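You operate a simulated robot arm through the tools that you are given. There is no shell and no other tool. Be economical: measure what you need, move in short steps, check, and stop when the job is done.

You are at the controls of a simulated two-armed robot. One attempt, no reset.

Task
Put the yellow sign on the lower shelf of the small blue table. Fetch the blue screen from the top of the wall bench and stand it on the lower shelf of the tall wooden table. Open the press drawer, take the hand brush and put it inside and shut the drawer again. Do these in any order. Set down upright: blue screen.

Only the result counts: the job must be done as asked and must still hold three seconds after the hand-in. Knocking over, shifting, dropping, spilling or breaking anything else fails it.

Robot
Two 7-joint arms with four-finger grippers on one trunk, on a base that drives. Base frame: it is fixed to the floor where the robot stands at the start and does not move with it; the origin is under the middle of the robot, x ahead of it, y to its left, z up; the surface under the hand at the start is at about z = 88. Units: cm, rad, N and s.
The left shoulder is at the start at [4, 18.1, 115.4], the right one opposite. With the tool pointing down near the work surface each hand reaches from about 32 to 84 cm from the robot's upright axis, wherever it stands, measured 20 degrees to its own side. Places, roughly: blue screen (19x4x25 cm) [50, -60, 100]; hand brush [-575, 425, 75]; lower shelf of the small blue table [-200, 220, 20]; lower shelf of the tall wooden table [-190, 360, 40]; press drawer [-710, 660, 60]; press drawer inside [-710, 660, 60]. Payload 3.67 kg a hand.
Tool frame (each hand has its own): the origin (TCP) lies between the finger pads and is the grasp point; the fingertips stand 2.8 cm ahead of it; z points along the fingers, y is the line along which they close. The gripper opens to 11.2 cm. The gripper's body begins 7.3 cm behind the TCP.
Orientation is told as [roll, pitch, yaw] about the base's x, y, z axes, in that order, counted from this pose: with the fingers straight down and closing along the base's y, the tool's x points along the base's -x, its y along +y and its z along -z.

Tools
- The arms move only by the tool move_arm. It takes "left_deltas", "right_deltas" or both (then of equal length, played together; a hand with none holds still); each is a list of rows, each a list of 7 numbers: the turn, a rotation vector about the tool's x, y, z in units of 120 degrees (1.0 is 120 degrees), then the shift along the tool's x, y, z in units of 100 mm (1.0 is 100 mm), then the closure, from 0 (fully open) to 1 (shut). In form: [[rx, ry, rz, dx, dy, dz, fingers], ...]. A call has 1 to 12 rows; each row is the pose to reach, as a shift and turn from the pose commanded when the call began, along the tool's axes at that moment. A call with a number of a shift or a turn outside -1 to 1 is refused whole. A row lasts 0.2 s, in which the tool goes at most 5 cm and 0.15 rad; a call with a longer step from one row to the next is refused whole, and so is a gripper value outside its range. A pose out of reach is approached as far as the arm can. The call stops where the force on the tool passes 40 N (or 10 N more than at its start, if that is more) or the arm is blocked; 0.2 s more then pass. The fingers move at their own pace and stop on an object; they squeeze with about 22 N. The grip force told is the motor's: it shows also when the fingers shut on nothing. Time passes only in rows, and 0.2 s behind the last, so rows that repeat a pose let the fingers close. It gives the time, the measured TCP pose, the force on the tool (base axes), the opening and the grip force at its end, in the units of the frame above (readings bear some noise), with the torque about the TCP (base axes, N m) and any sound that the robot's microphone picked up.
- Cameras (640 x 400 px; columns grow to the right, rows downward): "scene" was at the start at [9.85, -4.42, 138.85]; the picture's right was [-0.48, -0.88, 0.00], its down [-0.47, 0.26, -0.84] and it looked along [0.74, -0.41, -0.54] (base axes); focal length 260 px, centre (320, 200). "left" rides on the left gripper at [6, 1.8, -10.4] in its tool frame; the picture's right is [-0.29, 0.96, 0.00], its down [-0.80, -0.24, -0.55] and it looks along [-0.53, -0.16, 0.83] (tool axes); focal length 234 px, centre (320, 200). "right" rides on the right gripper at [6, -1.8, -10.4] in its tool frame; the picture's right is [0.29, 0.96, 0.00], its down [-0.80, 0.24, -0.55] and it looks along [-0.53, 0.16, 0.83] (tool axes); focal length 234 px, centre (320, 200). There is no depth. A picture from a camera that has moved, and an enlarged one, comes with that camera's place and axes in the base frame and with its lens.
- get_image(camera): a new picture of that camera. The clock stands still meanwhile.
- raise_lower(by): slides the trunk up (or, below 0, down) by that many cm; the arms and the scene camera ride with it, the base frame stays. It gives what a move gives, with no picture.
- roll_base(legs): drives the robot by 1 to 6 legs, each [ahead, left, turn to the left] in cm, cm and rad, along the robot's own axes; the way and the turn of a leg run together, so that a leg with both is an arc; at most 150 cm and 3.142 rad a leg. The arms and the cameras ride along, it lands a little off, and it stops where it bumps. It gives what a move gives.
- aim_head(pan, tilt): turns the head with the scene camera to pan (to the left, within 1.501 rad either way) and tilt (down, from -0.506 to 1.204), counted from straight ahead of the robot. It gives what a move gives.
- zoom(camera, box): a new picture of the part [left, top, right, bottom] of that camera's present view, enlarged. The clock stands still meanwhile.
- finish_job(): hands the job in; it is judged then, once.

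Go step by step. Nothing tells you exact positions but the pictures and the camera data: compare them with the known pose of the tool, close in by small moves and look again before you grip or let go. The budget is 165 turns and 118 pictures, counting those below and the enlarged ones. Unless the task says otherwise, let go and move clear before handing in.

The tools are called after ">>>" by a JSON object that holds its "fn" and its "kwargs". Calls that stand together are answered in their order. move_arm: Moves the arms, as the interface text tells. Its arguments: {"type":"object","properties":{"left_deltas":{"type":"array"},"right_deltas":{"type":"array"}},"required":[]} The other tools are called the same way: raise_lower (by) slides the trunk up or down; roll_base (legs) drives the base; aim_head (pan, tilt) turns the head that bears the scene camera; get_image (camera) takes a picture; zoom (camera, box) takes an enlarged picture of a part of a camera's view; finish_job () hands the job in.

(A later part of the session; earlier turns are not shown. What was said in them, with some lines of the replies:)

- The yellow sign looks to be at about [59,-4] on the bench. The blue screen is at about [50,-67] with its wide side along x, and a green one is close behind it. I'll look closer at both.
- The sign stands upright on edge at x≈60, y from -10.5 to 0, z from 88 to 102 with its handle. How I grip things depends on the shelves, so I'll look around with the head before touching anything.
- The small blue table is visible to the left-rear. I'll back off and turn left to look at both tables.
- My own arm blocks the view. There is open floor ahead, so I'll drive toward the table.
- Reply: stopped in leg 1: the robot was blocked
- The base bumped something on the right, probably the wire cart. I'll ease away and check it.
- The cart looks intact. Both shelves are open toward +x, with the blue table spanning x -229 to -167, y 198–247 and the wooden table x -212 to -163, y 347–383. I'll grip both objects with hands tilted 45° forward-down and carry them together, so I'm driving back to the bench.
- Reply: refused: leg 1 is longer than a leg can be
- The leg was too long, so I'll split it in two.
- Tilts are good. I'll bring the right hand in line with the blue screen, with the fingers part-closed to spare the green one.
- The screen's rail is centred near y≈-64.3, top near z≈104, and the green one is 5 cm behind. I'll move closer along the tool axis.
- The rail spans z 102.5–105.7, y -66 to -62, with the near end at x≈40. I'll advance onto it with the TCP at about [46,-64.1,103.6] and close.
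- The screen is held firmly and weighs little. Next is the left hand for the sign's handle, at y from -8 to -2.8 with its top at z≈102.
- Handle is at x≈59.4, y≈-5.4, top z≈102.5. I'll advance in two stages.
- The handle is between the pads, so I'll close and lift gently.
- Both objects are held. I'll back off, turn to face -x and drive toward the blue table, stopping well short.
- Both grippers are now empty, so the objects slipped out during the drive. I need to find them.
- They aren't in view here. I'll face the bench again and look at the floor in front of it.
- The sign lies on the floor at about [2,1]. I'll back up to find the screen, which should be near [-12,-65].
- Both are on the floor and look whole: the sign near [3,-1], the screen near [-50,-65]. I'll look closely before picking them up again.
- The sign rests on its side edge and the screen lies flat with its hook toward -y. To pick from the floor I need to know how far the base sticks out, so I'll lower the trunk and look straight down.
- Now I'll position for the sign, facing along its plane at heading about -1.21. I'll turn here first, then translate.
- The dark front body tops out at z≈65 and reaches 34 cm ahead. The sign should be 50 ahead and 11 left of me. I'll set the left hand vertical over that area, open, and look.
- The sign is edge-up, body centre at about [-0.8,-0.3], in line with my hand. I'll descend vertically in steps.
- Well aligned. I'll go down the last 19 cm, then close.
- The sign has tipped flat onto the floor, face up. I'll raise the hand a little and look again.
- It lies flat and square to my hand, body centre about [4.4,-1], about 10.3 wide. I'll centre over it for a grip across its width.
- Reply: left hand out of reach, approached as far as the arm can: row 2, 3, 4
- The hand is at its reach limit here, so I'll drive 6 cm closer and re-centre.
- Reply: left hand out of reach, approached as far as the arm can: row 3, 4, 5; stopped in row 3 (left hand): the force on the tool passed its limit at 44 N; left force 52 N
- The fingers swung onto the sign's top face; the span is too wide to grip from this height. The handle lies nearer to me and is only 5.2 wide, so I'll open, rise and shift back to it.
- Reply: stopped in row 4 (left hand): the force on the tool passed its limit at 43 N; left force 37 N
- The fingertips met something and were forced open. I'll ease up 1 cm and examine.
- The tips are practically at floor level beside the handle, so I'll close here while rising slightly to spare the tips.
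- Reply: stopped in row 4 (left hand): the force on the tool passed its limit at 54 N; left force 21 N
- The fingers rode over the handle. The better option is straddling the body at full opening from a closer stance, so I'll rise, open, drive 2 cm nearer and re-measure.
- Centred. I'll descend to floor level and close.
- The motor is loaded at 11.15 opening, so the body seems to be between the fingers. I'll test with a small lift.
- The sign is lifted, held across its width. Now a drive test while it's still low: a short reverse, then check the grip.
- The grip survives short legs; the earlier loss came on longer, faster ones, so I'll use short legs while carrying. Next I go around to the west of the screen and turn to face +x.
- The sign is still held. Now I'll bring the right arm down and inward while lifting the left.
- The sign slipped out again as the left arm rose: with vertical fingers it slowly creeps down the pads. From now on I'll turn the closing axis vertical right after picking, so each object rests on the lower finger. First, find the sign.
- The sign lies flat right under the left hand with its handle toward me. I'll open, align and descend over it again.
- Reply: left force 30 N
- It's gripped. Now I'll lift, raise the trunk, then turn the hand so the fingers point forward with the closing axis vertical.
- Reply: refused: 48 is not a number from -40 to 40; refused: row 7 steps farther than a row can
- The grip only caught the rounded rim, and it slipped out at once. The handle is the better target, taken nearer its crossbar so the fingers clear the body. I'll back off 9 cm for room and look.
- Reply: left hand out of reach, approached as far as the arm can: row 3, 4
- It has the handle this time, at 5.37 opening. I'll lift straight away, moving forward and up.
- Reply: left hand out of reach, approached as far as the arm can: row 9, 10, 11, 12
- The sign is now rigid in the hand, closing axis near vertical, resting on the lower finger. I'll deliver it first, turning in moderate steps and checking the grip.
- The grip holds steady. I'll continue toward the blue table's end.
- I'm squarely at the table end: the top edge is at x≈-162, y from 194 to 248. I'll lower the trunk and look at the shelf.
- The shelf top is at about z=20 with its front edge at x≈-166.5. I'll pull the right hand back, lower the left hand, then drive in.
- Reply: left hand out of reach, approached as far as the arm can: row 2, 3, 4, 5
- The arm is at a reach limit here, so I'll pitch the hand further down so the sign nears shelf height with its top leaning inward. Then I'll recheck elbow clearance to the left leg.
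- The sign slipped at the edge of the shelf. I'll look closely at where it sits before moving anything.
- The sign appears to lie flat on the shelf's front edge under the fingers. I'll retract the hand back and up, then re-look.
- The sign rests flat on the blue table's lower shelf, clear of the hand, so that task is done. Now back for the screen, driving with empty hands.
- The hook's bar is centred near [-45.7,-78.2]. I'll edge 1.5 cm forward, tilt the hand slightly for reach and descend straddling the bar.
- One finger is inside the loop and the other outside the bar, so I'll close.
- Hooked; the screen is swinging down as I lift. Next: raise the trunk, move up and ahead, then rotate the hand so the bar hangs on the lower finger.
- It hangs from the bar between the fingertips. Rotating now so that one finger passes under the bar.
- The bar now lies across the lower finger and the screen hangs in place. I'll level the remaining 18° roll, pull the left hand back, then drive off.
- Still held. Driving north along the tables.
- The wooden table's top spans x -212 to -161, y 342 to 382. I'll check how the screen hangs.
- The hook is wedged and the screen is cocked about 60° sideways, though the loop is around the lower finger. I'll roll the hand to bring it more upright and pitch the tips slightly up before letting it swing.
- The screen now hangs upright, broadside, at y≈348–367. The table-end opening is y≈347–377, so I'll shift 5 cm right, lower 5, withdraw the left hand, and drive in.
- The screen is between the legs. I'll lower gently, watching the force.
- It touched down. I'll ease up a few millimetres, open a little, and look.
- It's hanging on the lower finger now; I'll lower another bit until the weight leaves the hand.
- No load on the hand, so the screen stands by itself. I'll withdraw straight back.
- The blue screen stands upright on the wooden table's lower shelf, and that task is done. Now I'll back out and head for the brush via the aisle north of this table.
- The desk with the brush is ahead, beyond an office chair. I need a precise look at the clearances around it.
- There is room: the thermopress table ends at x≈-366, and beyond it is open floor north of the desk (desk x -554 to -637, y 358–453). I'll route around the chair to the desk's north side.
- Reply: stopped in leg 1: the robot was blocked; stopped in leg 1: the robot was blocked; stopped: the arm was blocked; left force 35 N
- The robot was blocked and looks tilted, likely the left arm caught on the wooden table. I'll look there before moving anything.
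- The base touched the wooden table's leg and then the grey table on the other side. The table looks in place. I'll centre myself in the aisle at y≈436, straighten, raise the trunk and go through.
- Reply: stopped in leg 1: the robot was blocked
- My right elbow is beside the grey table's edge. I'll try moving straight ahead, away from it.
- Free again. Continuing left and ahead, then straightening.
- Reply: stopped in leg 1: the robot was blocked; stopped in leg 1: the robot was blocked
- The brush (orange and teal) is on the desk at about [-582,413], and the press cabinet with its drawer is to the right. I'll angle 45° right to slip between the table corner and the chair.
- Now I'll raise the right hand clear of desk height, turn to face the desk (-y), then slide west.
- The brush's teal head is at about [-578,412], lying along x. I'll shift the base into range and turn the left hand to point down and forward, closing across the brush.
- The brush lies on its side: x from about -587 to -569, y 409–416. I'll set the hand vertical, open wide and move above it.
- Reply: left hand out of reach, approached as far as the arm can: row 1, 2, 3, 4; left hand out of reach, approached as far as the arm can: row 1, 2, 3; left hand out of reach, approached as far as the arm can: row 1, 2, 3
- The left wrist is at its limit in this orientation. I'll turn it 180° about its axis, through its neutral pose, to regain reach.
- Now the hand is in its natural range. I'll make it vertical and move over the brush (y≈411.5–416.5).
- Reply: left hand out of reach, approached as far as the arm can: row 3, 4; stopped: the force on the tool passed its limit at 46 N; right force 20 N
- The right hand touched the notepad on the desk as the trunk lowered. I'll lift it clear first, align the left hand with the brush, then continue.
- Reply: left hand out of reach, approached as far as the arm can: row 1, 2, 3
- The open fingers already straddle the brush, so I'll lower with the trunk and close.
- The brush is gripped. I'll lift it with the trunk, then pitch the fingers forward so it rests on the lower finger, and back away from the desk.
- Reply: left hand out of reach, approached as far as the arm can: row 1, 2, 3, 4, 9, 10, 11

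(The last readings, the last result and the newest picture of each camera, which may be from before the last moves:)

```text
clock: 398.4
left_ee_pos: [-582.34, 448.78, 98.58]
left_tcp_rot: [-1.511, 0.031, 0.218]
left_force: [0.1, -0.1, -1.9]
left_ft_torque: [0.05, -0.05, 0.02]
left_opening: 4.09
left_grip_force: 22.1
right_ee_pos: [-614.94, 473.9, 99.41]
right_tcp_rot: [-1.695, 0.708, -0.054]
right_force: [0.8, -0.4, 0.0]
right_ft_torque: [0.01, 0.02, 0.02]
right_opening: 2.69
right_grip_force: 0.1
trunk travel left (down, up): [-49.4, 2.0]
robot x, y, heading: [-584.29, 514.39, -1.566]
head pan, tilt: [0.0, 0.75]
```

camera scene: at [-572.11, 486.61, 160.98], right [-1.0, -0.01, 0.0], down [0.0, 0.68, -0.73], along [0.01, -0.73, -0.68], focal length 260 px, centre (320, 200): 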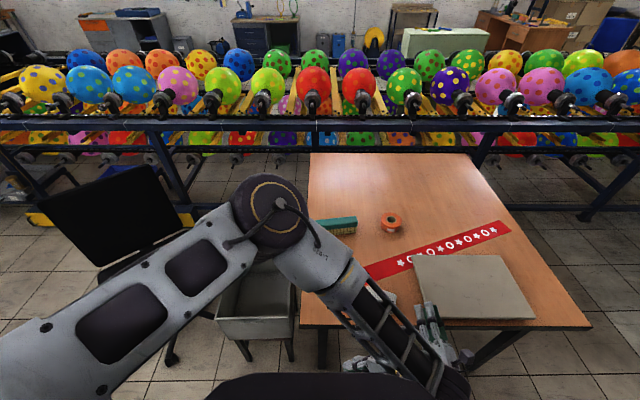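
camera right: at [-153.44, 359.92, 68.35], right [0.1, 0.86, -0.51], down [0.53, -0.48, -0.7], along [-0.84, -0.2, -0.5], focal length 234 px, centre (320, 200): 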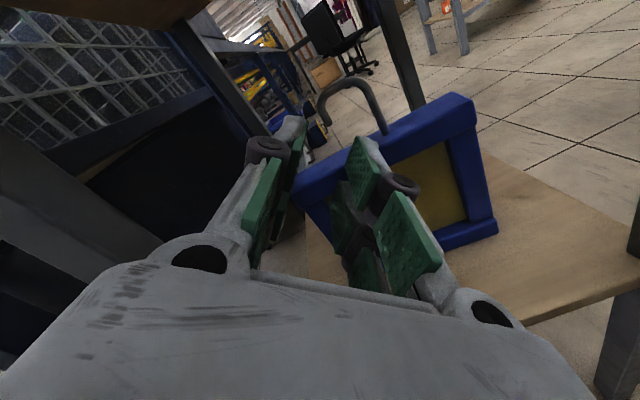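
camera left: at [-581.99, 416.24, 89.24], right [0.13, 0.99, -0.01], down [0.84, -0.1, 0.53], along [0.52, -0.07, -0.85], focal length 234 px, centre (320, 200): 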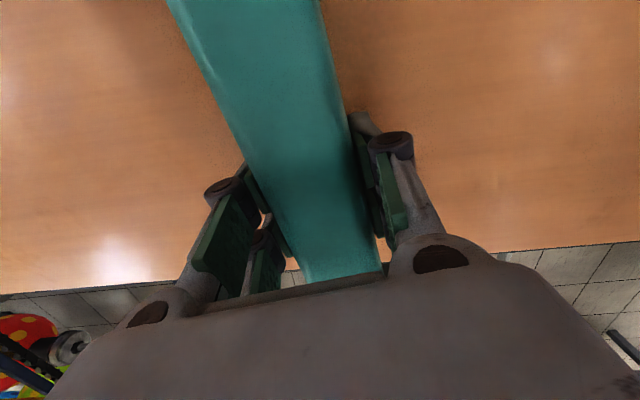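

The brush is secure. Now I'll move west and turn to face the press cabinet (+y).

>>> {"fn": "roll_base", "kwargs": {"legs": [[0, -45, 0], [0, -45, 0], [0, 0, -0.785], [0, 0, -0.785], [0, 0, -0.785], [0, 0, -0.785]]}}

>>> {"fn": "aim_head", "kwargs": {"pan": 0.2, "tilt": 0.55}}

>>> {"fn": "get_image", "kwargs": {"camera": "scene"}}

```text
clock: 412.6
left_ee_pos: [-677.44, 581.87, 98.85]
left_tcp_rot: [-1.508, 0.03, -2.927]
left_force: [0.3, 1.1, -1.1]
left_ft_torque: [-0.04, 0.09, 0.0]
left_opening: 4.08
left_grip_force: 22.0
right_ee_pos: [-644.78, 556.67, 99.4]
right_tcp_rot: [-1.694, 0.709, 3.083]
right_force: [-0.3, -0.2, -1.0]
right_ft_torque: [-0.01, 0.01, 0.06]
right_opening: 2.7
right_grip_force: 0.1
trunk travel left (down, up): [-49.4, 2.0]
robot x, y, heading: [-675.43, 515.6, 1.578]
head pan, tilt: [0.0, 0.75]
```

```text
clock: 413.4
left_ee_pos: [-677.48, 581.85, 98.74]
left_tcp_rot: [-1.51, 0.03, -2.928]
left_force: [0.2, -0.5, -2.4]
left_ft_torque: [0.0, 0.05, -0.01]
left_opening: 4.09
left_grip_force: 22.3
right_ee_pos: [-644.84, 556.76, 99.44]
right_tcp_rot: [-1.693, 0.709, 3.085]
right_force: [-0.8, -0.6, 0.2]
right_ft_torque: [0.0, -0.02, -0.01]
right_opening: 2.7
right_grip_force: 0.0
trunk travel left (down, up): [-49.4, 2.0]
robot x, y, heading: [-675.37, 515.75, 1.581]
head pan, tilt: [0.201, 0.55]
```

```text
5 pictures are left
camera scene: at [-677.41, 526.55, 160.89], right [0.98, 0.2, 0.0], down [0.11, -0.51, -0.85], along [-0.17, 0.83, -0.52], focal length 260 px, centre (320, 200)
```

scene: 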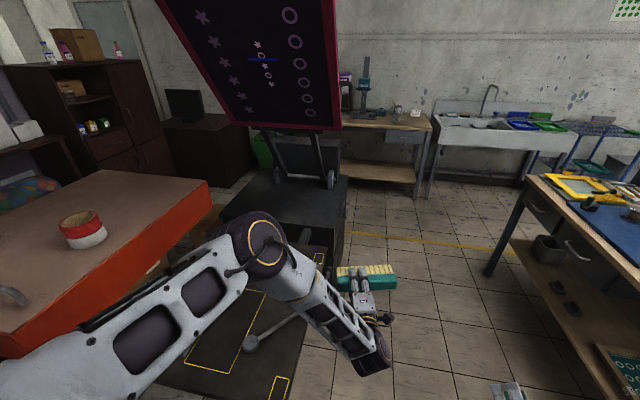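

>>> {"fn": "zoom", "kwargs": {"camera": "scene", "box": [180, 160, 380, 400]}}

```text
1.67 times, centred on (280, 280) of scene
camera zoom: at [-677.41, 526.55, 160.89], right [0.98, 0.2, 0.0], down [0.11, -0.51, -0.85], along [-0.17, 0.83, -0.52], focal length 433 px, centre (387, 67)
```

zoom: 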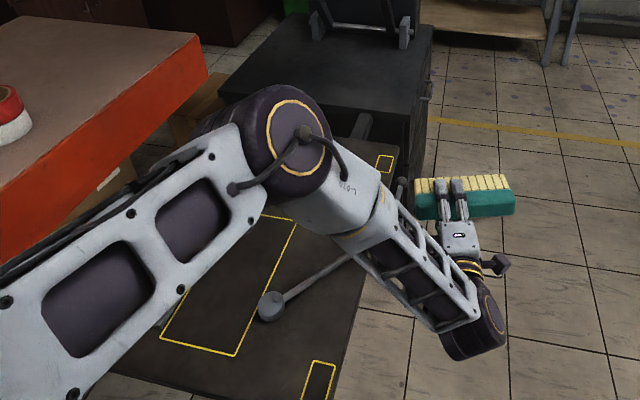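

>>> {"fn": "get_image", "kwargs": {"camera": "right"}}

```text
3 pictures are left
camera right: at [-641.24, 546.01, 103.71], right [0.84, 0.07, -0.53], down [-0.43, -0.5, -0.75], along [-0.32, 0.87, -0.39], focal length 234 px, centre (320, 200)
```

right: 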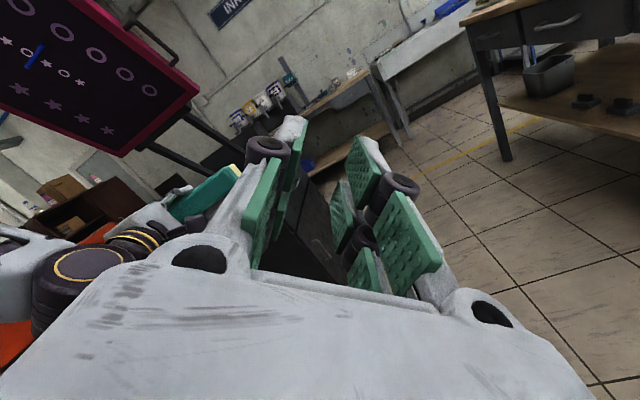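

>>> {"fn": "zoom", "kwargs": {"camera": "right", "box": [250, 150, 370, 290]}}

```text
2.86 times, centred on (310, 220) of right
camera zoom: at [-641.24, 546.01, 103.71], right [0.84, 0.07, -0.53], down [-0.43, -0.5, -0.75], along [-0.32, 0.87, -0.39], focal length 669 px, centre (349, 143)
```

zoom: 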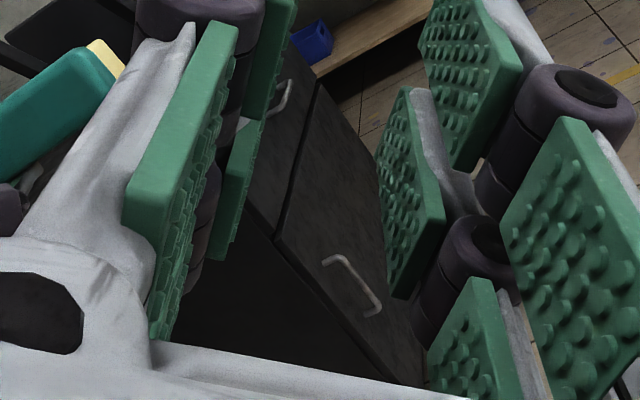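

The drawer is on the cabinet's +x side, with its bar handle at about [-695,674,63]. I'll retract the left hand, un-roll the right, and come round to face that side.

>>> {"fn": "move_arm", "kwargs": {"right_deltas": [[0, 0, 0.06, 0, 0, 0, 0.3], [0, 0, 0.12, 0, 0, 0, 0.3], [0, 0, 0.18, 0, 0, 0, 0.3], [0, 0, 0.24, 0, 0, 0, 0.3], [0, 0, 0.3, 0, 0, 0, 0.3], [0, 0, 0.36, 0, 0, 0, 0.3]], "left_deltas": [[0, 0, 0, 0, 0, -0.2, 1], [0, 0, 0, 0, 0, -0.4, 1], [0, 0, 0, 0, 0, -0.6, 1], [0, 0, 0, 0, 0, -0.8, 1], [0, 0, 0, 0, 0, -1.0, 1], [0, 0, 0, 0, 0, -1.0, 1]]}}

>>> {"fn": "move_arm", "kwargs": {"left_deltas": [[0, 0, 0, 0, 0, -0.2, 1], [0, 0, 0, 0, 0, -0.4, 1], [0, 0, 0, 0, 0, -0.6, 1], [0, 0, 0, 0, 0, -0.8, 1], [0, 0, 0, 0, 0, -1.0, 1]]}}

>>> {"fn": "roll_base", "kwargs": {"legs": [[0, -50, 0], [0, 0, 0.78], [0, 0, 0.78]]}}

>>> {"fn": "roll_base", "kwargs": {"legs": [[0, -45, 0], [0, -45, 0], [0, -39, 0]]}}

```text
clock: 414.8
left_ee_pos: [-675.44, 572.36, 99.1]
left_tcp_rot: [-1.511, 0.029, -2.926]
left_force: [-0.3, -0.3, -1.5]
left_ft_torque: [-0.02, 0.07, 0.0]
left_opening: 4.04
left_grip_force: 21.1
right_ee_pos: [-644.86, 556.75, 99.5]
right_tcp_rot: [-1.666, -0.043, -3.114]
right_force: [-0.9, -0.3, -0.6]
right_ft_torque: [-0.02, -0.01, 0.0]
right_opening: 7.83
right_grip_force: 0.0
trunk travel left (down, up): [-49.4, 2.0]
robot x, y, heading: [-675.68, 515.59, 1.579]
head pan, tilt: [0.201, 0.55]
```

```text
clock: 416.0
left_ee_pos: [-673.28, 562.43, 99.93]
left_tcp_rot: [-1.512, 0.028, -2.927]
left_force: [0.4, -0.2, -1.1]
left_ft_torque: [-0.03, 0.02, -0.02]
left_opening: 4.08
left_grip_force: 21.6
right_ee_pos: [-644.79, 556.69, 99.52]
right_tcp_rot: [-1.665, -0.042, -3.113]
right_force: [1.3, -0.1, 0.7]
right_ft_torque: [0.01, 0.01, 0.0]
right_opening: 7.82
right_grip_force: 0.0
trunk travel left (down, up): [-49.4, 2.0]
robot x, y, heading: [-675.84, 516.1, 1.579]
head pan, tilt: [0.201, 0.55]
```

```text
clock: 423.6
left_ee_pos: [-671.14, 518.29, 100.04]
left_tcp_rot: [-1.512, 0.03, -1.361]
left_force: [-0.4, 0.5, -2.1]
left_ft_torque: [0.01, -0.03, -0.03]
left_opening: 4.07
left_grip_force: 22.3
right_ee_pos: [-665.37, 546.8, 99.46]
right_tcp_rot: [-1.665, -0.04, -1.547]
right_force: [-0.5, 0.0, 0.4]
right_ft_torque: [0.0, 0.03, -0.01]
right_opening: 7.84
right_grip_force: 0.0
trunk travel left (down, up): [-49.4, 2.0]
robot x, y, heading: [-624.7, 515.97, -3.14]
head pan, tilt: [0.201, 0.55]
```

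```text
clock: 430.9
left_ee_pos: [-670.03, 649.17, 99.93]
left_tcp_rot: [-1.509, 0.031, -1.372]
left_force: [-1.2, 0.6, -1.8]
left_ft_torque: [-0.07, -0.04, -0.02]
left_opening: 4.1
left_grip_force: 21.7
right_ee_pos: [-663.77, 677.5, 99.52]
right_tcp_rot: [-1.666, -0.041, -1.558]
right_force: [0.4, -0.1, 0.3]
right_ft_torque: [-0.01, 0.01, 0.0]
right_opening: 7.82
right_grip_force: 0.1
trunk travel left (down, up): [-49.4, 2.0]
robot x, y, heading: [-623.04, 646.31, 3.132]
head pan, tilt: [0.201, 0.55]
```

In position facing the drawer. I'll lower the trunk to handle height and use a picture here.

>>> {"fn": "raise_lower", "kwargs": {"by": -36}}

>>> {"fn": "aim_head", "kwargs": {"pan": -0.35, "tilt": 0.8}}

>>> {"fn": "get_image", "kwargs": {"camera": "scene"}}

```text
clock: 434.4
left_ee_pos: [-670.15, 649.17, 64.05]
left_tcp_rot: [-1.512, 0.029, -1.373]
left_force: [-0.1, 0.5, -2.3]
left_ft_torque: [-0.06, 0.01, -0.04]
left_opening: 4.06
left_grip_force: 22.1
right_ee_pos: [-663.84, 677.56, 63.53]
right_tcp_rot: [-1.664, -0.04, -1.558]
right_force: [-0.1, -0.1, 0.6]
right_ft_torque: [-0.05, -0.02, -0.01]
right_opening: 7.84
right_grip_force: 0.1
trunk travel left (down, up): [-13.4, 38.0]
robot x, y, heading: [-623.28, 646.22, 3.133]
head pan, tilt: [0.201, 0.55]
```

```text
clock: 435.4
left_ee_pos: [-670.12, 649.21, 63.99]
left_tcp_rot: [-1.512, 0.03, -1.373]
left_force: [-0.1, -0.5, -2.2]
left_ft_torque: [-0.04, -0.08, -0.01]
left_opening: 4.08
left_grip_force: 22.0
right_ee_pos: [-663.78, 677.55, 63.43]
right_tcp_rot: [-1.666, -0.038, -1.558]
right_force: [-0.3, -0.4, -0.2]
right_ft_torque: [0.0, 0.01, 0.0]
right_opening: 7.84
right_grip_force: 0.0
trunk travel left (down, up): [-13.4, 38.0]
robot x, y, heading: [-623.63, 646.34, 3.129]
head pan, tilt: [-0.351, 0.799]
```

```text
1 pictures are left
camera scene: at [-632.93, 649.03, 122.73], right [0.35, 0.94, 0.0], down [0.67, -0.25, -0.7], along [-0.65, 0.24, -0.72], focal length 260 px, centre (320, 200)
```

scene: 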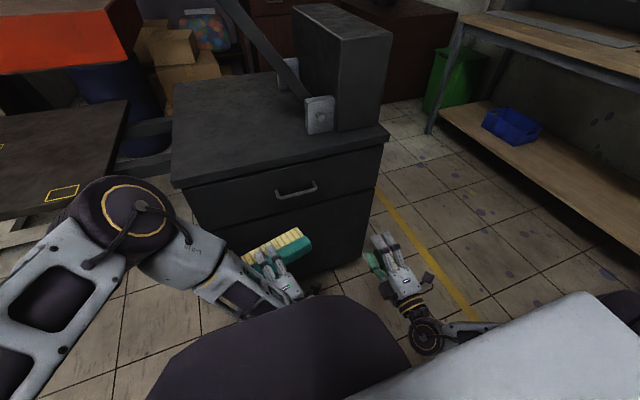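

The drawer handle is clear: centre about [-690,662,67]. I'll line up the right hand with it (closing vertical), advance and grip.

>>> {"fn": "roll_base", "kwargs": {"legs": [[8, 12.5, 0]]}}

>>> {"fn": "raise_lower", "kwargs": {"by": 3.5}}

>>> {"fn": "move_arm", "kwargs": {"right_deltas": [[0, 0, 0, 0, 0.03, 0.3, 0.3], [0, 0, 0, 0, 0.06, 0.6, 0.3], [0, 0, 0, 0, 0.09, 0.95, 0.3], [0, 0, 0, 0, 0.09, 0.95, 0.3]]}}

```text
clock: 436.8
left_ee_pos: [-678.11, 636.8, 63.9]
left_tcp_rot: [-1.511, 0.03, -1.369]
left_force: [-0.4, 0.1, -2.1]
left_ft_torque: [-0.03, -0.05, -0.03]
left_opening: 4.08
left_grip_force: 22.1
right_ee_pos: [-672.0, 665.12, 63.39]
right_tcp_rot: [-1.667, -0.04, -1.555]
right_force: [-0.8, -0.2, -0.4]
right_ft_torque: [0.0, 0.01, -0.03]
right_opening: 7.84
right_grip_force: 0.0
trunk travel left (down, up): [-13.4, 38.0]
robot x, y, heading: [-631.49, 634.02, 3.138]
head pan, tilt: [-0.351, 0.799]
```

```text
clock: 437.6
left_ee_pos: [-678.0, 636.8, 67.5]
left_tcp_rot: [-1.509, 0.031, -1.371]
left_force: [-0.7, 0.0, -2.3]
left_ft_torque: [-0.03, 0.02, 0.01]
left_opening: 4.09
left_grip_force: 22.0
right_ee_pos: [-671.86, 665.19, 66.96]
right_tcp_rot: [-1.665, -0.041, -1.557]
right_force: [0.0, -0.4, -0.2]
right_ft_torque: [0.03, 0.03, 0.01]
right_opening: 7.88
right_grip_force: 0.1
trunk travel left (down, up): [-16.9, 34.5]
robot x, y, heading: [-631.4, 633.81, 3.133]
head pan, tilt: [-0.351, 0.799]
```

```text
clock: 438.6
left_ee_pos: [-678.09, 636.76, 67.49]
left_tcp_rot: [-1.512, 0.029, -1.37]
left_force: [-0.3, 0.0, -1.8]
left_ft_torque: [-0.03, -0.01, 0.04]
left_opening: 4.05
left_grip_force: 22.0
right_ee_pos: [-681.52, 664.89, 66.95]
right_tcp_rot: [-1.664, -0.042, -1.558]
right_force: [-0.1, 0.7, 1.1]
right_ft_torque: [-0.03, 0.02, -0.03]
right_opening: 7.85
right_grip_force: 0.0
trunk travel left (down, up): [-16.9, 34.5]
robot x, y, heading: [-631.45, 633.97, 3.134]
head pan, tilt: [-0.351, 0.799]
```

>>> {"fn": "move_arm", "kwargs": {"right_deltas": [[0, 0, 0, 0, 0.015, 0.15, 0.3], [0, 0, 0, 0, 0.03, 0.3, 0.3], [0, 0, 0, 0, 0.045, 0.45, 0.3], [0, 0, 0, 0, 0.06, 0.58, 0.3], [0, 0, 0, 0, 0.07, 0.7, 0.3], [0, 0, 0, 0, 0.07, 0.7, 0.3]]}}

>>> {"fn": "move_arm", "kwargs": {"right_deltas": [[0, 0, 0, 0, 0, 0, 0.6], [0, 0, 0, 0, 0, 0, 0.9], [0, 0, 0, 0, 0, 0, 1], [0, 0, 0, 0, 0, 0, 1]]}}

```text
clock: 439.9
left_ee_pos: [-678.08, 636.92, 67.53]
left_tcp_rot: [-1.513, 0.029, -1.369]
left_force: [-0.6, -0.4, -2.3]
left_ft_torque: [-0.08, -0.02, -0.03]
left_opening: 4.09
left_grip_force: 21.9
right_ee_pos: [-688.52, 665.02, 66.91]
right_tcp_rot: [-1.664, -0.042, -1.557]
right_force: [0.1, 0.2, 0.6]
right_ft_torque: [0.02, -0.01, -0.01]
right_opening: 7.8
right_grip_force: 0.0
trunk travel left (down, up): [-16.9, 34.5]
robot x, y, heading: [-631.35, 634.02, 3.134]
head pan, tilt: [-0.351, 0.799]
```

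```text
clock: 440.9
left_ee_pos: [-678.09, 636.76, 67.51]
left_tcp_rot: [-1.512, 0.031, -1.37]
left_force: [0.1, 0.3, -1.4]
left_ft_torque: [-0.05, -0.01, -0.03]
left_opening: 4.09
left_grip_force: 22.1
right_ee_pos: [-688.63, 665.01, 66.86]
right_tcp_rot: [-1.666, -0.036, -1.557]
right_force: [-0.4, -1.1, -1.3]
right_ft_torque: [2.25, 0.01, -0.53]
right_opening: 1.18
right_grip_force: 44.8
trunk travel left (down, up): [-16.9, 34.5]
robot x, y, heading: [-631.26, 633.79, 3.129]
head pan, tilt: [-0.351, 0.799]
```

The fingers closed on a bar at 1.18. I'll pull by backing up, first a little to test.

>>> {"fn": "roll_base", "kwargs": {"legs": [[-6, 0, 0]]}}

>>> {"fn": "roll_base", "kwargs": {"legs": [[-10, 0, 0]]}}

```text
clock: 441.9
left_ee_pos: [-672.06, 636.8, 67.6]
left_tcp_rot: [-1.511, 0.028, -1.371]
left_force: [0.9, 0.7, -3.4]
left_ft_torque: [-0.07, -0.03, -0.01]
left_opening: 4.08
left_grip_force: 22.4
right_ee_pos: [-682.46, 664.8, 66.94]
right_tcp_rot: [-1.667, -0.039, -1.557]
right_force: [0.3, 1.8, -3.2]
right_ft_torque: [2.38, -0.03, 0.03]
right_opening: 1.22
right_grip_force: 44.7
trunk travel left (down, up): [-16.9, 34.5]
robot x, y, heading: [-625.3, 633.95, 3.136]
head pan, tilt: [-0.351, 0.799]
```

```text
clock: 443.1
left_ee_pos: [-661.89, 636.75, 67.65]
left_tcp_rot: [-1.515, 0.027, -1.369]
left_force: [0.7, 0.3, -2.1]
left_ft_torque: [-0.06, -0.05, -0.01]
left_opening: 4.06
left_grip_force: 21.9
right_ee_pos: [-672.33, 664.88, 66.9]
right_tcp_rot: [-1.665, -0.04, -1.556]
right_force: [0.5, 13.5, 3.9]
right_ft_torque: [2.35, 0.01, -0.41]
right_opening: 1.21
right_grip_force: 44.7
trunk travel left (down, up): [-16.9, 34.5]
robot x, y, heading: [-615.17, 633.94, 3.136]
head pan, tilt: [-0.351, 0.799]
```

Still gripping, with the drawer about 16 cm out. I'll pull another 9 cm with the arm.

>>> {"fn": "move_arm", "kwargs": {"right_deltas": [[0, 0, 0, 0, -0.02, -0.2, 1], [0, 0, 0, 0, -0.04, -0.4, 1], [0, 0, 0, 0, -0.06, -0.6, 1], [0, 0, 0, 0, -0.08, -0.8, 1], [0, 0, 0, 0, -0.09, -0.95, 1], [0, 0, 0, 0, -0.09, -0.95, 1]]}}

```text
clock: 444.5
left_ee_pos: [-661.9, 636.52, 67.52]
left_tcp_rot: [-1.51, 0.029, -1.367]
left_force: [11.6, 0.5, 0.3]
left_ft_torque: [0.01, 0.25, 0.09]
left_opening: 4.06
left_grip_force: 22.0
right_ee_pos: [-662.89, 664.99, 66.92]
right_tcp_rot: [-1.661, -0.038, -1.555]
right_force: [-12.1, -19.4, -13.7]
right_ft_torque: [2.16, 0.09, -0.57]
right_opening: 1.19
right_grip_force: 45.1
trunk travel left (down, up): [-16.9, 34.5]
robot x, y, heading: [-615.16, 633.88, 3.138]
head pan, tilt: [-0.351, 0.799]
```

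The drawer is about 26 cm out, its front just touching the left hand. I'll take the left hand back a bit, then up and over the opening.

>>> {"fn": "move_arm", "kwargs": {"left_deltas": [[0, 0, 0, 0, 0, -0.3, 1], [0, 0, 0, 0, -0.25, -0.4, 1], [0, 0, 0, 0, -0.5, -0.4, 1], [0, 0, 0, 0, -0.75, -0.4, 1], [0, 0, 0, 0, -1.0, -0.4, 1]]}}

>>> {"fn": "move_arm", "kwargs": {"left_deltas": [[0, 0, 0, 0.1, -0.25, 0, 1], [0, 0, 0, 0.3, -0.5, 0, 1], [0, 0, 0, 0.5, -0.75, 0, 1], [0, 0, 0, 0.75, -1.0, 0, 1], [0, 0, 0, 1.0, -1.0, 0, 1]]}}

>>> {"fn": "move_arm", "kwargs": {"left_deltas": [[0, 0, 0, 0.2, 0, 0.2, 1], [0, 0, 0, 0.4, 0, 0.4, 1], [0, 0, 0, 0.6, 0, 0.6, 1], [0, 0, 0, 0.8, 0, 0.8, 1], [0, 0, 0, 1.0, 0, 1.0, 1]]}}

```text
clock: 445.7
left_ee_pos: [-658.48, 636.84, 77.55]
left_tcp_rot: [-1.5, 0.026, -1.372]
left_force: [0.5, 0.0, -2.4]
left_ft_torque: [-0.01, 0.01, 0.0]
left_opening: 4.09
left_grip_force: 22.5
left hand out of reach, approached as far as the arm can: row 2
right_ee_pos: [-662.95, 665.0, 66.88]
right_tcp_rot: [-1.659, -0.037, -1.554]
right_force: [0.8, -20.9, -13.5]
right_ft_torque: [2.28, -0.03, 0.38]
right_opening: 1.21
right_grip_force: 45.1
trunk travel left (down, up): [-16.9, 34.5]
robot x, y, heading: [-615.1, 633.76, 3.134]
head pan, tilt: [-0.351, 0.799]
```

```text
clock: 446.9
left_ee_pos: [-661.66, 645.93, 88.21]
left_tcp_rot: [-1.505, 0.039, -1.356]
left_force: [-0.3, 0.5, -1.9]
left_ft_torque: [-0.06, -0.02, 0.0]
left_opening: 4.06
left_grip_force: 21.7
right_ee_pos: [-662.89, 665.09, 66.9]
right_tcp_rot: [-1.66, -0.039, -1.555]
right_force: [-0.4, -21.1, -15.9]
right_ft_torque: [2.17, 0.02, 0.36]
right_opening: 1.21
right_grip_force: 44.9
trunk travel left (down, up): [-16.9, 34.5]
robot x, y, heading: [-615.19, 633.98, 3.139]
head pan, tilt: [-0.351, 0.799]
```

```text
clock: 448.1
left_ee_pos: [-673.02, 654.02, 87.53]
left_tcp_rot: [-1.509, 0.029, -1.369]
left_force: [-0.2, 0.0, -2.1]
left_ft_torque: [-0.05, -0.01, 0.06]
left_opening: 4.04
left_grip_force: 22.5
right_ee_pos: [-663.01, 664.95, 66.92]
right_tcp_rot: [-1.66, -0.039, -1.555]
right_force: [-0.5, -22.2, -16.9]
right_ft_torque: [2.27, -0.01, -0.02]
right_opening: 1.2
right_grip_force: 45.0
trunk travel left (down, up): [-16.9, 34.5]
robot x, y, heading: [-615.32, 633.93, 3.135]
head pan, tilt: [-0.351, 0.799]
```

>>> {"fn": "move_arm", "kwargs": {"left_deltas": [[-0.065, 0, 0, 0, 0, 0.15, 1], [-0.13, 0, 0, 0, 0, 0.3, 1], [-0.195, 0, 0, 0, 0, 0.45, 1], [-0.26, 0, 0, 0, 0, 0.5, 1], [-0.325, 0, 0, 0, 0, 0.5, 1], [-0.39, 0, 0, 0, 0, 0.5, 1]]}}

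>>> {"fn": "move_arm", "kwargs": {"left_deltas": [[0, 0, 0, 0, 0.2, 0.22, 1], [0, 0, 0, 0, 0.4, 0.45, 1], [0, 0, 0, 0, 0.6, 0.67, 1], [0, 0, 0, 0, 0.75, 0.83, 1]]}}

>>> {"fn": "get_image", "kwargs": {"camera": "scene"}}

```text
clock: 449.5
left_ee_pos: [-677.91, 653.02, 87.34]
left_tcp_rot: [-0.691, 0.029, -1.369]
left_force: [0.2, 0.1, -1.8]
left_ft_torque: [-0.04, -0.04, 0.01]
left_opening: 4.04
left_grip_force: 22.4
right_ee_pos: [-662.9, 664.95, 66.91]
right_tcp_rot: [-1.659, -0.037, -1.555]
right_force: [-1.0, -21.8, -16.7]
right_ft_torque: [2.26, 0.04, -0.43]
right_opening: 1.19
right_grip_force: 45.3
trunk travel left (down, up): [-16.9, 34.5]
robot x, y, heading: [-614.99, 634.11, 3.137]
head pan, tilt: [-0.351, 0.799]
```

```text
clock: 450.5
left_ee_pos: [-677.61, 653.77, 75.92]
left_tcp_rot: [-0.693, 0.031, -1.367]
left_force: [-0.2, 0.4, -1.6]
left_ft_torque: [-0.06, 0.02, -0.01]
left_opening: 4.07
left_grip_force: 22.1
right_ee_pos: [-662.96, 664.97, 66.96]
right_tcp_rot: [-1.662, -0.037, -1.555]
right_force: [-1.0, -19.8, -16.4]
right_ft_torque: [2.27, 0.02, -0.05]
right_opening: 1.2
right_grip_force: 44.8
trunk travel left (down, up): [-16.9, 34.5]
robot x, y, heading: [-614.97, 633.95, 3.138]
head pan, tilt: [-0.351, 0.799]
```

```text
0 pictures are left
camera scene: at [-624.95, 636.52, 126.27], right [0.35, 0.94, 0.0], down [0.67, -0.25, -0.7], along [-0.65, 0.24, -0.72], focal length 260 px, centre (320, 200)
```

scene: 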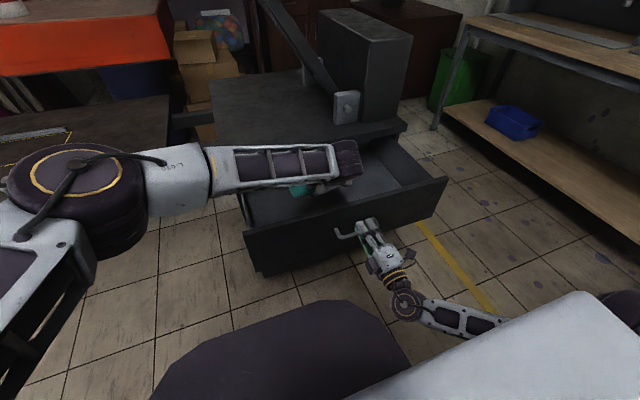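

The drawer is open and the brush is over its interior. I'll lower a few more centimetres, release, and withdraw up and back.

>>> {"fn": "move_arm", "kwargs": {"left_deltas": [[0, 0, 0, 0, 0.12, 0.13, 1], [0, 0, 0, 0, 0.24, 0.26, 1], [0, 0, 0, 0, 0.34, 0.38, 1], [0, 0, 0, 0, 0.34, 0.38, 1]]}}

```text
clock: 451.5
left_ee_pos: [-677.6, 653.8, 71.03]
left_tcp_rot: [-0.692, 0.03, -1.37]
left_force: [0.3, -0.1, -1.9]
left_ft_torque: [-0.04, -0.04, -0.01]
left_opening: 4.03
left_grip_force: 22.1
right_ee_pos: [-662.87, 664.88, 67.03]
right_tcp_rot: [-1.662, -0.039, -1.552]
right_force: [-0.6, -19.8, -17.8]
right_ft_torque: [2.26, 0.01, -0.17]
right_opening: 1.22
right_grip_force: 45.0
trunk travel left (down, up): [-16.9, 34.5]
robot x, y, heading: [-615.35, 633.65, 3.136]
head pan, tilt: [-0.351, 0.799]
```

>>> {"fn": "move_arm", "kwargs": {"left_deltas": [[0, 0, 0, 0, 0.07, 0.08, 1], [0, 0, 0, 0, 0.14, 0.155, 1], [0, 0, 0, 0, 0.21, 0.23, 1], [0, 0, 0, 0, 0.27, 0.3, 1]]}}

```text
clock: 452.1
left_ee_pos: [-678.01, 653.86, 70.18]
left_tcp_rot: [-0.707, 0.035, -1.361]
left_force: [-2.9, 2.1, 4.7]
left_ft_torque: [-0.24, -0.94, 0.18]
left_opening: 4.05
left_grip_force: 21.7
right_ee_pos: [-662.63, 664.92, 66.83]
right_tcp_rot: [-1.663, -0.034, -1.555]
right_force: [4.2, -4.4, 6.7]
right_ft_torque: [2.32, 0.01, -0.66]
right_opening: 1.18
right_grip_force: 44.8
trunk travel left (down, up): [-16.9, 34.5]
robot x, y, heading: [-614.96, 633.72, 3.13]
head pan, tilt: [-0.351, 0.799]
stopped in row 3 (left hand): the force on the tool passed its limit at 56 N (the readings are from after the stop); the commanded pose is now the measured one
```

Contact with the drawer bottom. Opening the fingers and rising straight up.

>>> {"fn": "move_arm", "kwargs": {"left_deltas": [[0, 0, 0, 0, -0.01, -0.01, 0.7], [0, 0, 0, 0, -0.01, -0.01, 0.5], [0, 0, 0, 0, -0.01, -0.01, 0.4], [0, 0, 0, 0, -0.01, -0.01, 0.4]]}}

>>> {"fn": "move_arm", "kwargs": {"left_deltas": [[0, 0, 0, 0, -0.07, -0.08, 0.4], [0, 0, 0, 0, -0.2, -0.22, 0.4], [0, 0, 0, 0, -0.4, -0.45, 0.4], [0, 0, 0, 0, -0.6, -0.67, 0.4], [0, 0, 0, 0, -0.8, -0.89, 0.4]]}}

>>> {"fn": "move_arm", "kwargs": {"left_deltas": [[0, 0, 0, 0, -0.2, -0.22, 0.4], [0, 0, 0, 0, -0.4, -0.45, 0.4], [0, 0, 0, 0, -0.6, -0.67, 0.4], [0, 0, 0, 0, -0.75, -0.83, 0.4]]}}

```text
clock: 453.1
left_ee_pos: [-677.91, 653.92, 70.15]
left_tcp_rot: [-0.707, 0.036, -1.362]
left_force: [-4.4, -1.4, 0.5]
left_ft_torque: [0.0, -0.28, -0.07]
left_opening: 6.75
left_grip_force: 0.1
right_ee_pos: [-662.73, 664.88, 66.89]
right_tcp_rot: [-1.661, -0.036, -1.556]
right_force: [3.2, -3.6, 16.6]
right_ft_torque: [2.34, -0.05, 0.49]
right_opening: 1.2
right_grip_force: 44.9
trunk travel left (down, up): [-16.9, 34.5]
robot x, y, heading: [-614.93, 633.91, 3.134]
head pan, tilt: [-0.351, 0.799]
```

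```text
clock: 454.3
left_ee_pos: [-678.2, 653.25, 82.13]
left_tcp_rot: [-0.707, 0.036, -1.364]
left_force: [0.1, -0.1, -0.5]
left_ft_torque: [0.01, -0.01, 0.01]
left_opening: 6.76
left_grip_force: 0.1
right_ee_pos: [-662.67, 665.03, 66.86]
right_tcp_rot: [-1.659, -0.037, -1.557]
right_force: [1.6, -4.6, 20.7]
right_ft_torque: [2.28, -0.05, -0.16]
right_opening: 1.17
right_grip_force: 45.8
trunk travel left (down, up): [-16.9, 34.5]
robot x, y, heading: [-615.38, 634.36, 3.137]
head pan, tilt: [-0.351, 0.799]
```

```text
clock: 455.3
left_ee_pos: [-678.38, 652.66, 93.42]
left_tcp_rot: [-0.707, 0.035, -1.365]
left_force: [-0.1, 0.6, 0.1]
left_ft_torque: [-0.01, -0.03, 0.0]
left_opening: 6.71
left_grip_force: 0.2
right_ee_pos: [-662.66, 664.96, 66.81]
right_tcp_rot: [-1.66, -0.038, -1.556]
right_force: [0.9, -3.8, 22.9]
right_ft_torque: [2.25, -0.09, -0.21]
right_opening: 1.21
right_grip_force: 44.6
trunk travel left (down, up): [-16.9, 34.5]
robot x, y, heading: [-615.13, 634.12, 3.132]
head pan, tilt: [-0.351, 0.799]
```

The brush is released, with no weight left on the hand. I'll draw the left hand back, then push the drawer shut by its handle.

>>> {"fn": "move_arm", "kwargs": {"left_deltas": [[0, 0, 0, 0, 0.25, -0.22, 0.4], [0, 0, 0, 0, 0.5, -0.44, 0.4], [0, 0, 0, 0, 0.75, -0.65, 0.4], [0, 0, 0, 0, 1.0, -0.87, 0.4]]}}

>>> {"fn": "move_arm", "kwargs": {"left_deltas": [[0, 0, 0, 0, 0.25, -0.22, 0.4], [0, 0, 0, 0, 0.5, -0.44, 0.4], [0, 0, 0, 0, 0.7, -0.6, 0.4]]}}

>>> {"fn": "move_arm", "kwargs": {"right_deltas": [[0, 0, 0, 0, 0.02, 0.2, 1], [0, 0, 0, 0, 0.04, 0.4, 1], [0, 0, 0, 0, 0.06, 0.6, 1], [0, 0, 0, 0, 0.08, 0.8, 1], [0, 0, 0, 0, 0.09, 0.95, 1], [0, 0, 0, 0, 0.09, 0.95, 1]]}}

>>> {"fn": "roll_base", "kwargs": {"legs": [[8, 0, 0], [6, 0, 0]]}}

```text
clock: 456.3
left_ee_pos: [-665.22, 655.65, 93.52]
left_tcp_rot: [-0.707, 0.034, -1.364]
left_force: [-0.5, 0.3, -1.0]
left_ft_torque: [-0.01, 0.0, 0.0]
left_opening: 6.71
left_grip_force: 0.0
right_ee_pos: [-662.65, 664.93, 66.94]
right_tcp_rot: [-1.659, -0.038, -1.556]
right_force: [1.5, -2.7, 24.1]
right_ft_torque: [2.21, -0.03, 0.12]
right_opening: 1.21
right_grip_force: 44.9
trunk travel left (down, up): [-16.9, 34.5]
robot x, y, heading: [-615.03, 634.14, 3.139]
head pan, tilt: [-0.351, 0.799]
```

```text
clock: 457.1
left_ee_pos: [-656.18, 657.45, 93.43]
left_tcp_rot: [-0.707, 0.035, -1.361]
left_force: [0.6, 0.5, -0.7]
left_ft_torque: [-0.01, 0.0, -0.01]
left_opening: 6.73
left_grip_force: 0.1
right_ee_pos: [-662.56, 664.97, 66.84]
right_tcp_rot: [-1.661, -0.038, -1.556]
right_force: [1.1, -1.9, 25.5]
right_ft_torque: [2.23, -0.05, 0.09]
right_opening: 1.19
right_grip_force: 44.6
trunk travel left (down, up): [-16.9, 34.5]
robot x, y, heading: [-615.09, 633.46, 3.132]
head pan, tilt: [-0.351, 0.799]
```

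```text
clock: 458.5
left_ee_pos: [-656.12, 657.48, 93.45]
left_tcp_rot: [-0.707, 0.034, -1.365]
left_force: [0.4, 0.0, -0.7]
left_ft_torque: [0.01, -0.01, 0.02]
left_opening: 6.75
left_grip_force: 0.0
right_ee_pos: [-672.18, 664.95, 66.92]
right_tcp_rot: [-1.66, -0.037, -1.558]
right_force: [1.0, 12.1, 22.0]
right_ft_torque: [2.25, 0.01, -0.43]
right_opening: 1.21
right_grip_force: 45.3
trunk travel left (down, up): [-16.9, 34.5]
robot x, y, heading: [-615.22, 633.64, 3.138]
head pan, tilt: [-0.351, 0.799]
```

```text
clock: 460.2
left_ee_pos: [-670.17, 657.57, 93.42]
left_tcp_rot: [-0.706, 0.034, -1.364]
left_force: [-1.5, 0.2, -1.6]
left_ft_torque: [0.0, -0.05, 0.04]
left_opening: 6.73
left_grip_force: 0.1
right_ee_pos: [-686.21, 664.89, 66.9]
right_tcp_rot: [-1.659, -0.034, -1.556]
right_force: [-0.2, 6.6, 23.1]
right_ft_torque: [2.2, -0.04, 0.17]
right_opening: 1.18
right_grip_force: 45.1
trunk travel left (down, up): [-16.9, 34.5]
robot x, y, heading: [-629.01, 633.86, 3.134]
head pan, tilt: [-0.351, 0.799]
```

About 2.4 cm remain to the original closed position, so I'll push gently with the arm.

>>> {"fn": "move_arm", "kwargs": {"right_deltas": [[0, 0, 0, 0, 0.005, 0.06, 1], [0, 0, 0, 0, 0.01, 0.13, 1], [0, 0, 0, 0, 0.015, 0.2, 1], [0, 0, 0, 0, 0.02, 0.26, 1], [0, 0, 0, 0, 0.025, 0.3, 1], [0, 0, 0, 0, 0.025, 0.3, 1]]}}

```text
clock: 461.6
left_ee_pos: [-669.85, 657.68, 93.49]
left_tcp_rot: [-0.708, 0.035, -1.365]
left_force: [-0.2, 0.6, 0.2]
left_ft_torque: [-0.02, 0.01, 0.02]
left_opening: 6.73
left_grip_force: 0.2
right_ee_pos: [-688.98, 665.0, 66.99]
right_tcp_rot: [-1.659, -0.036, -1.559]
right_force: [32.5, 3.5, 0.4]
right_ft_torque: [2.39, 0.0, -0.28]
right_opening: 1.16
right_grip_force: 45.3
trunk travel left (down, up): [-16.9, 34.5]
robot x, y, heading: [-628.84, 634.01, 3.131]
head pan, tilt: [-0.351, 0.799]
```

Closed against its stop (32 N at the original position). I'll release the handle and withdraw straight back.

>>> {"fn": "move_arm", "kwargs": {"right_deltas": [[0, 0, 0, 0, 0, -0.01, 0.8], [0, 0, 0, 0, 0, -0.01, 0.5], [0, 0, 0, 0, 0, -0.01, 0.3], [0, 0, 0, 0, 0, -0.01, 0.3]]}}

>>> {"fn": "move_arm", "kwargs": {"right_deltas": [[0, 0, 0, 0, -0.02, -0.2, 0.3], [0, 0, 0, 0, -0.04, -0.4, 0.3], [0, 0, 0, 0, -0.06, -0.6, 0.3], [0, 0, 0, 0, -0.09, -0.95, 0.3], [0, 0, 0, 0, -0.09, -0.95, 0.3]]}}

>>> {"fn": "roll_base", "kwargs": {"legs": [[-8, 0, 0]]}}

```text
clock: 462.6
left_ee_pos: [-670.02, 657.6, 93.37]
left_tcp_rot: [-0.705, 0.033, -1.365]
left_force: [0.7, 0.6, -0.6]
left_ft_torque: [0.0, 0.03, -0.03]
left_opening: 6.7
left_grip_force: 0.1
right_ee_pos: [-689.25, 664.96, 66.92]
right_tcp_rot: [-1.66, -0.038, -1.556]
right_force: [0.2, 0.2, 0.2]
right_ft_torque: [0.02, -0.01, -0.02]
right_opening: 7.87
right_grip_force: 0.1
trunk travel left (down, up): [-16.9, 34.5]
robot x, y, heading: [-629.14, 634.16, 3.135]
head pan, tilt: [-0.351, 0.799]
```

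```text
clock: 463.8
left_ee_pos: [-670.12, 657.76, 93.4]
left_tcp_rot: [-0.705, 0.032, -1.367]
left_force: [-0.2, 0.3, -0.2]
left_ft_torque: [0.0, 0.0, 0.04]
left_opening: 6.71
left_grip_force: 0.0
right_ee_pos: [-679.47, 664.89, 67.3]
right_tcp_rot: [-1.658, -0.038, -1.556]
right_force: [-0.2, -0.3, 0.1]
right_ft_torque: [0.0, 0.0, 0.02]
right_opening: 7.86
right_grip_force: 0.1
trunk travel left (down, up): [-16.9, 34.5]
robot x, y, heading: [-629.05, 633.89, 3.133]
head pan, tilt: [-0.351, 0.799]
```

```text
clock: 464.8
left_ee_pos: [-661.87, 657.76, 93.49]
left_tcp_rot: [-0.707, 0.034, -1.365]
left_force: [1.3, -0.1, 0.5]
left_ft_torque: [0.03, -0.01, 0.01]
left_opening: 6.72
left_grip_force: 0.1
right_ee_pos: [-671.41, 664.98, 67.32]
right_tcp_rot: [-1.662, -0.039, -1.559]
right_force: [-0.3, -0.1, -0.4]
right_ft_torque: [0.01, -0.03, -0.02]
right_opening: 7.81
right_grip_force: 0.1
trunk travel left (down, up): [-16.9, 34.5]
robot x, y, heading: [-620.84, 633.96, 3.131]
head pan, tilt: [-0.351, 0.799]
```

The drawer is shut with the brush inside, and both hands are empty and clear. I'm handing in.

>>> {"fn": "finish_job", "kwargs": {}}

```text
The job is handed in.
```

I handed the job in with all three items placed, but I bumped furniture several times, dropped the sign and screen along the way, and couldn't check everything at the end.

- **Yellow sign:** it lies flat on the lower shelf of the small blue table, close to the front edge. It slipped the last few centimetres onto the shelf.
- **Blue screen:** it stood upright on the lower shelf of the tall wooden table when I left it. My base later touched one of that table's legs. The table looked in place, but I had no picture of the screen after that.
- **Hand brush:** I set it in the press drawer and pushed the drawer back to where it started. I was out of pictures by then, so this rests on the position and force readings.

- **Drops:** I dropped the sign and the screen on the floor early on, and the sign again when re-gripping it. Neither looked damaged.
- **Bumps:** besides the wooden table, I bumped the wire cart, a grey table and the bench with the thermopress. My right hand also pressed on the notepad on the desk. I saw no clear damage or shifting, but I didn't check the grey table's items, the thermopress bench or the notepad closely.
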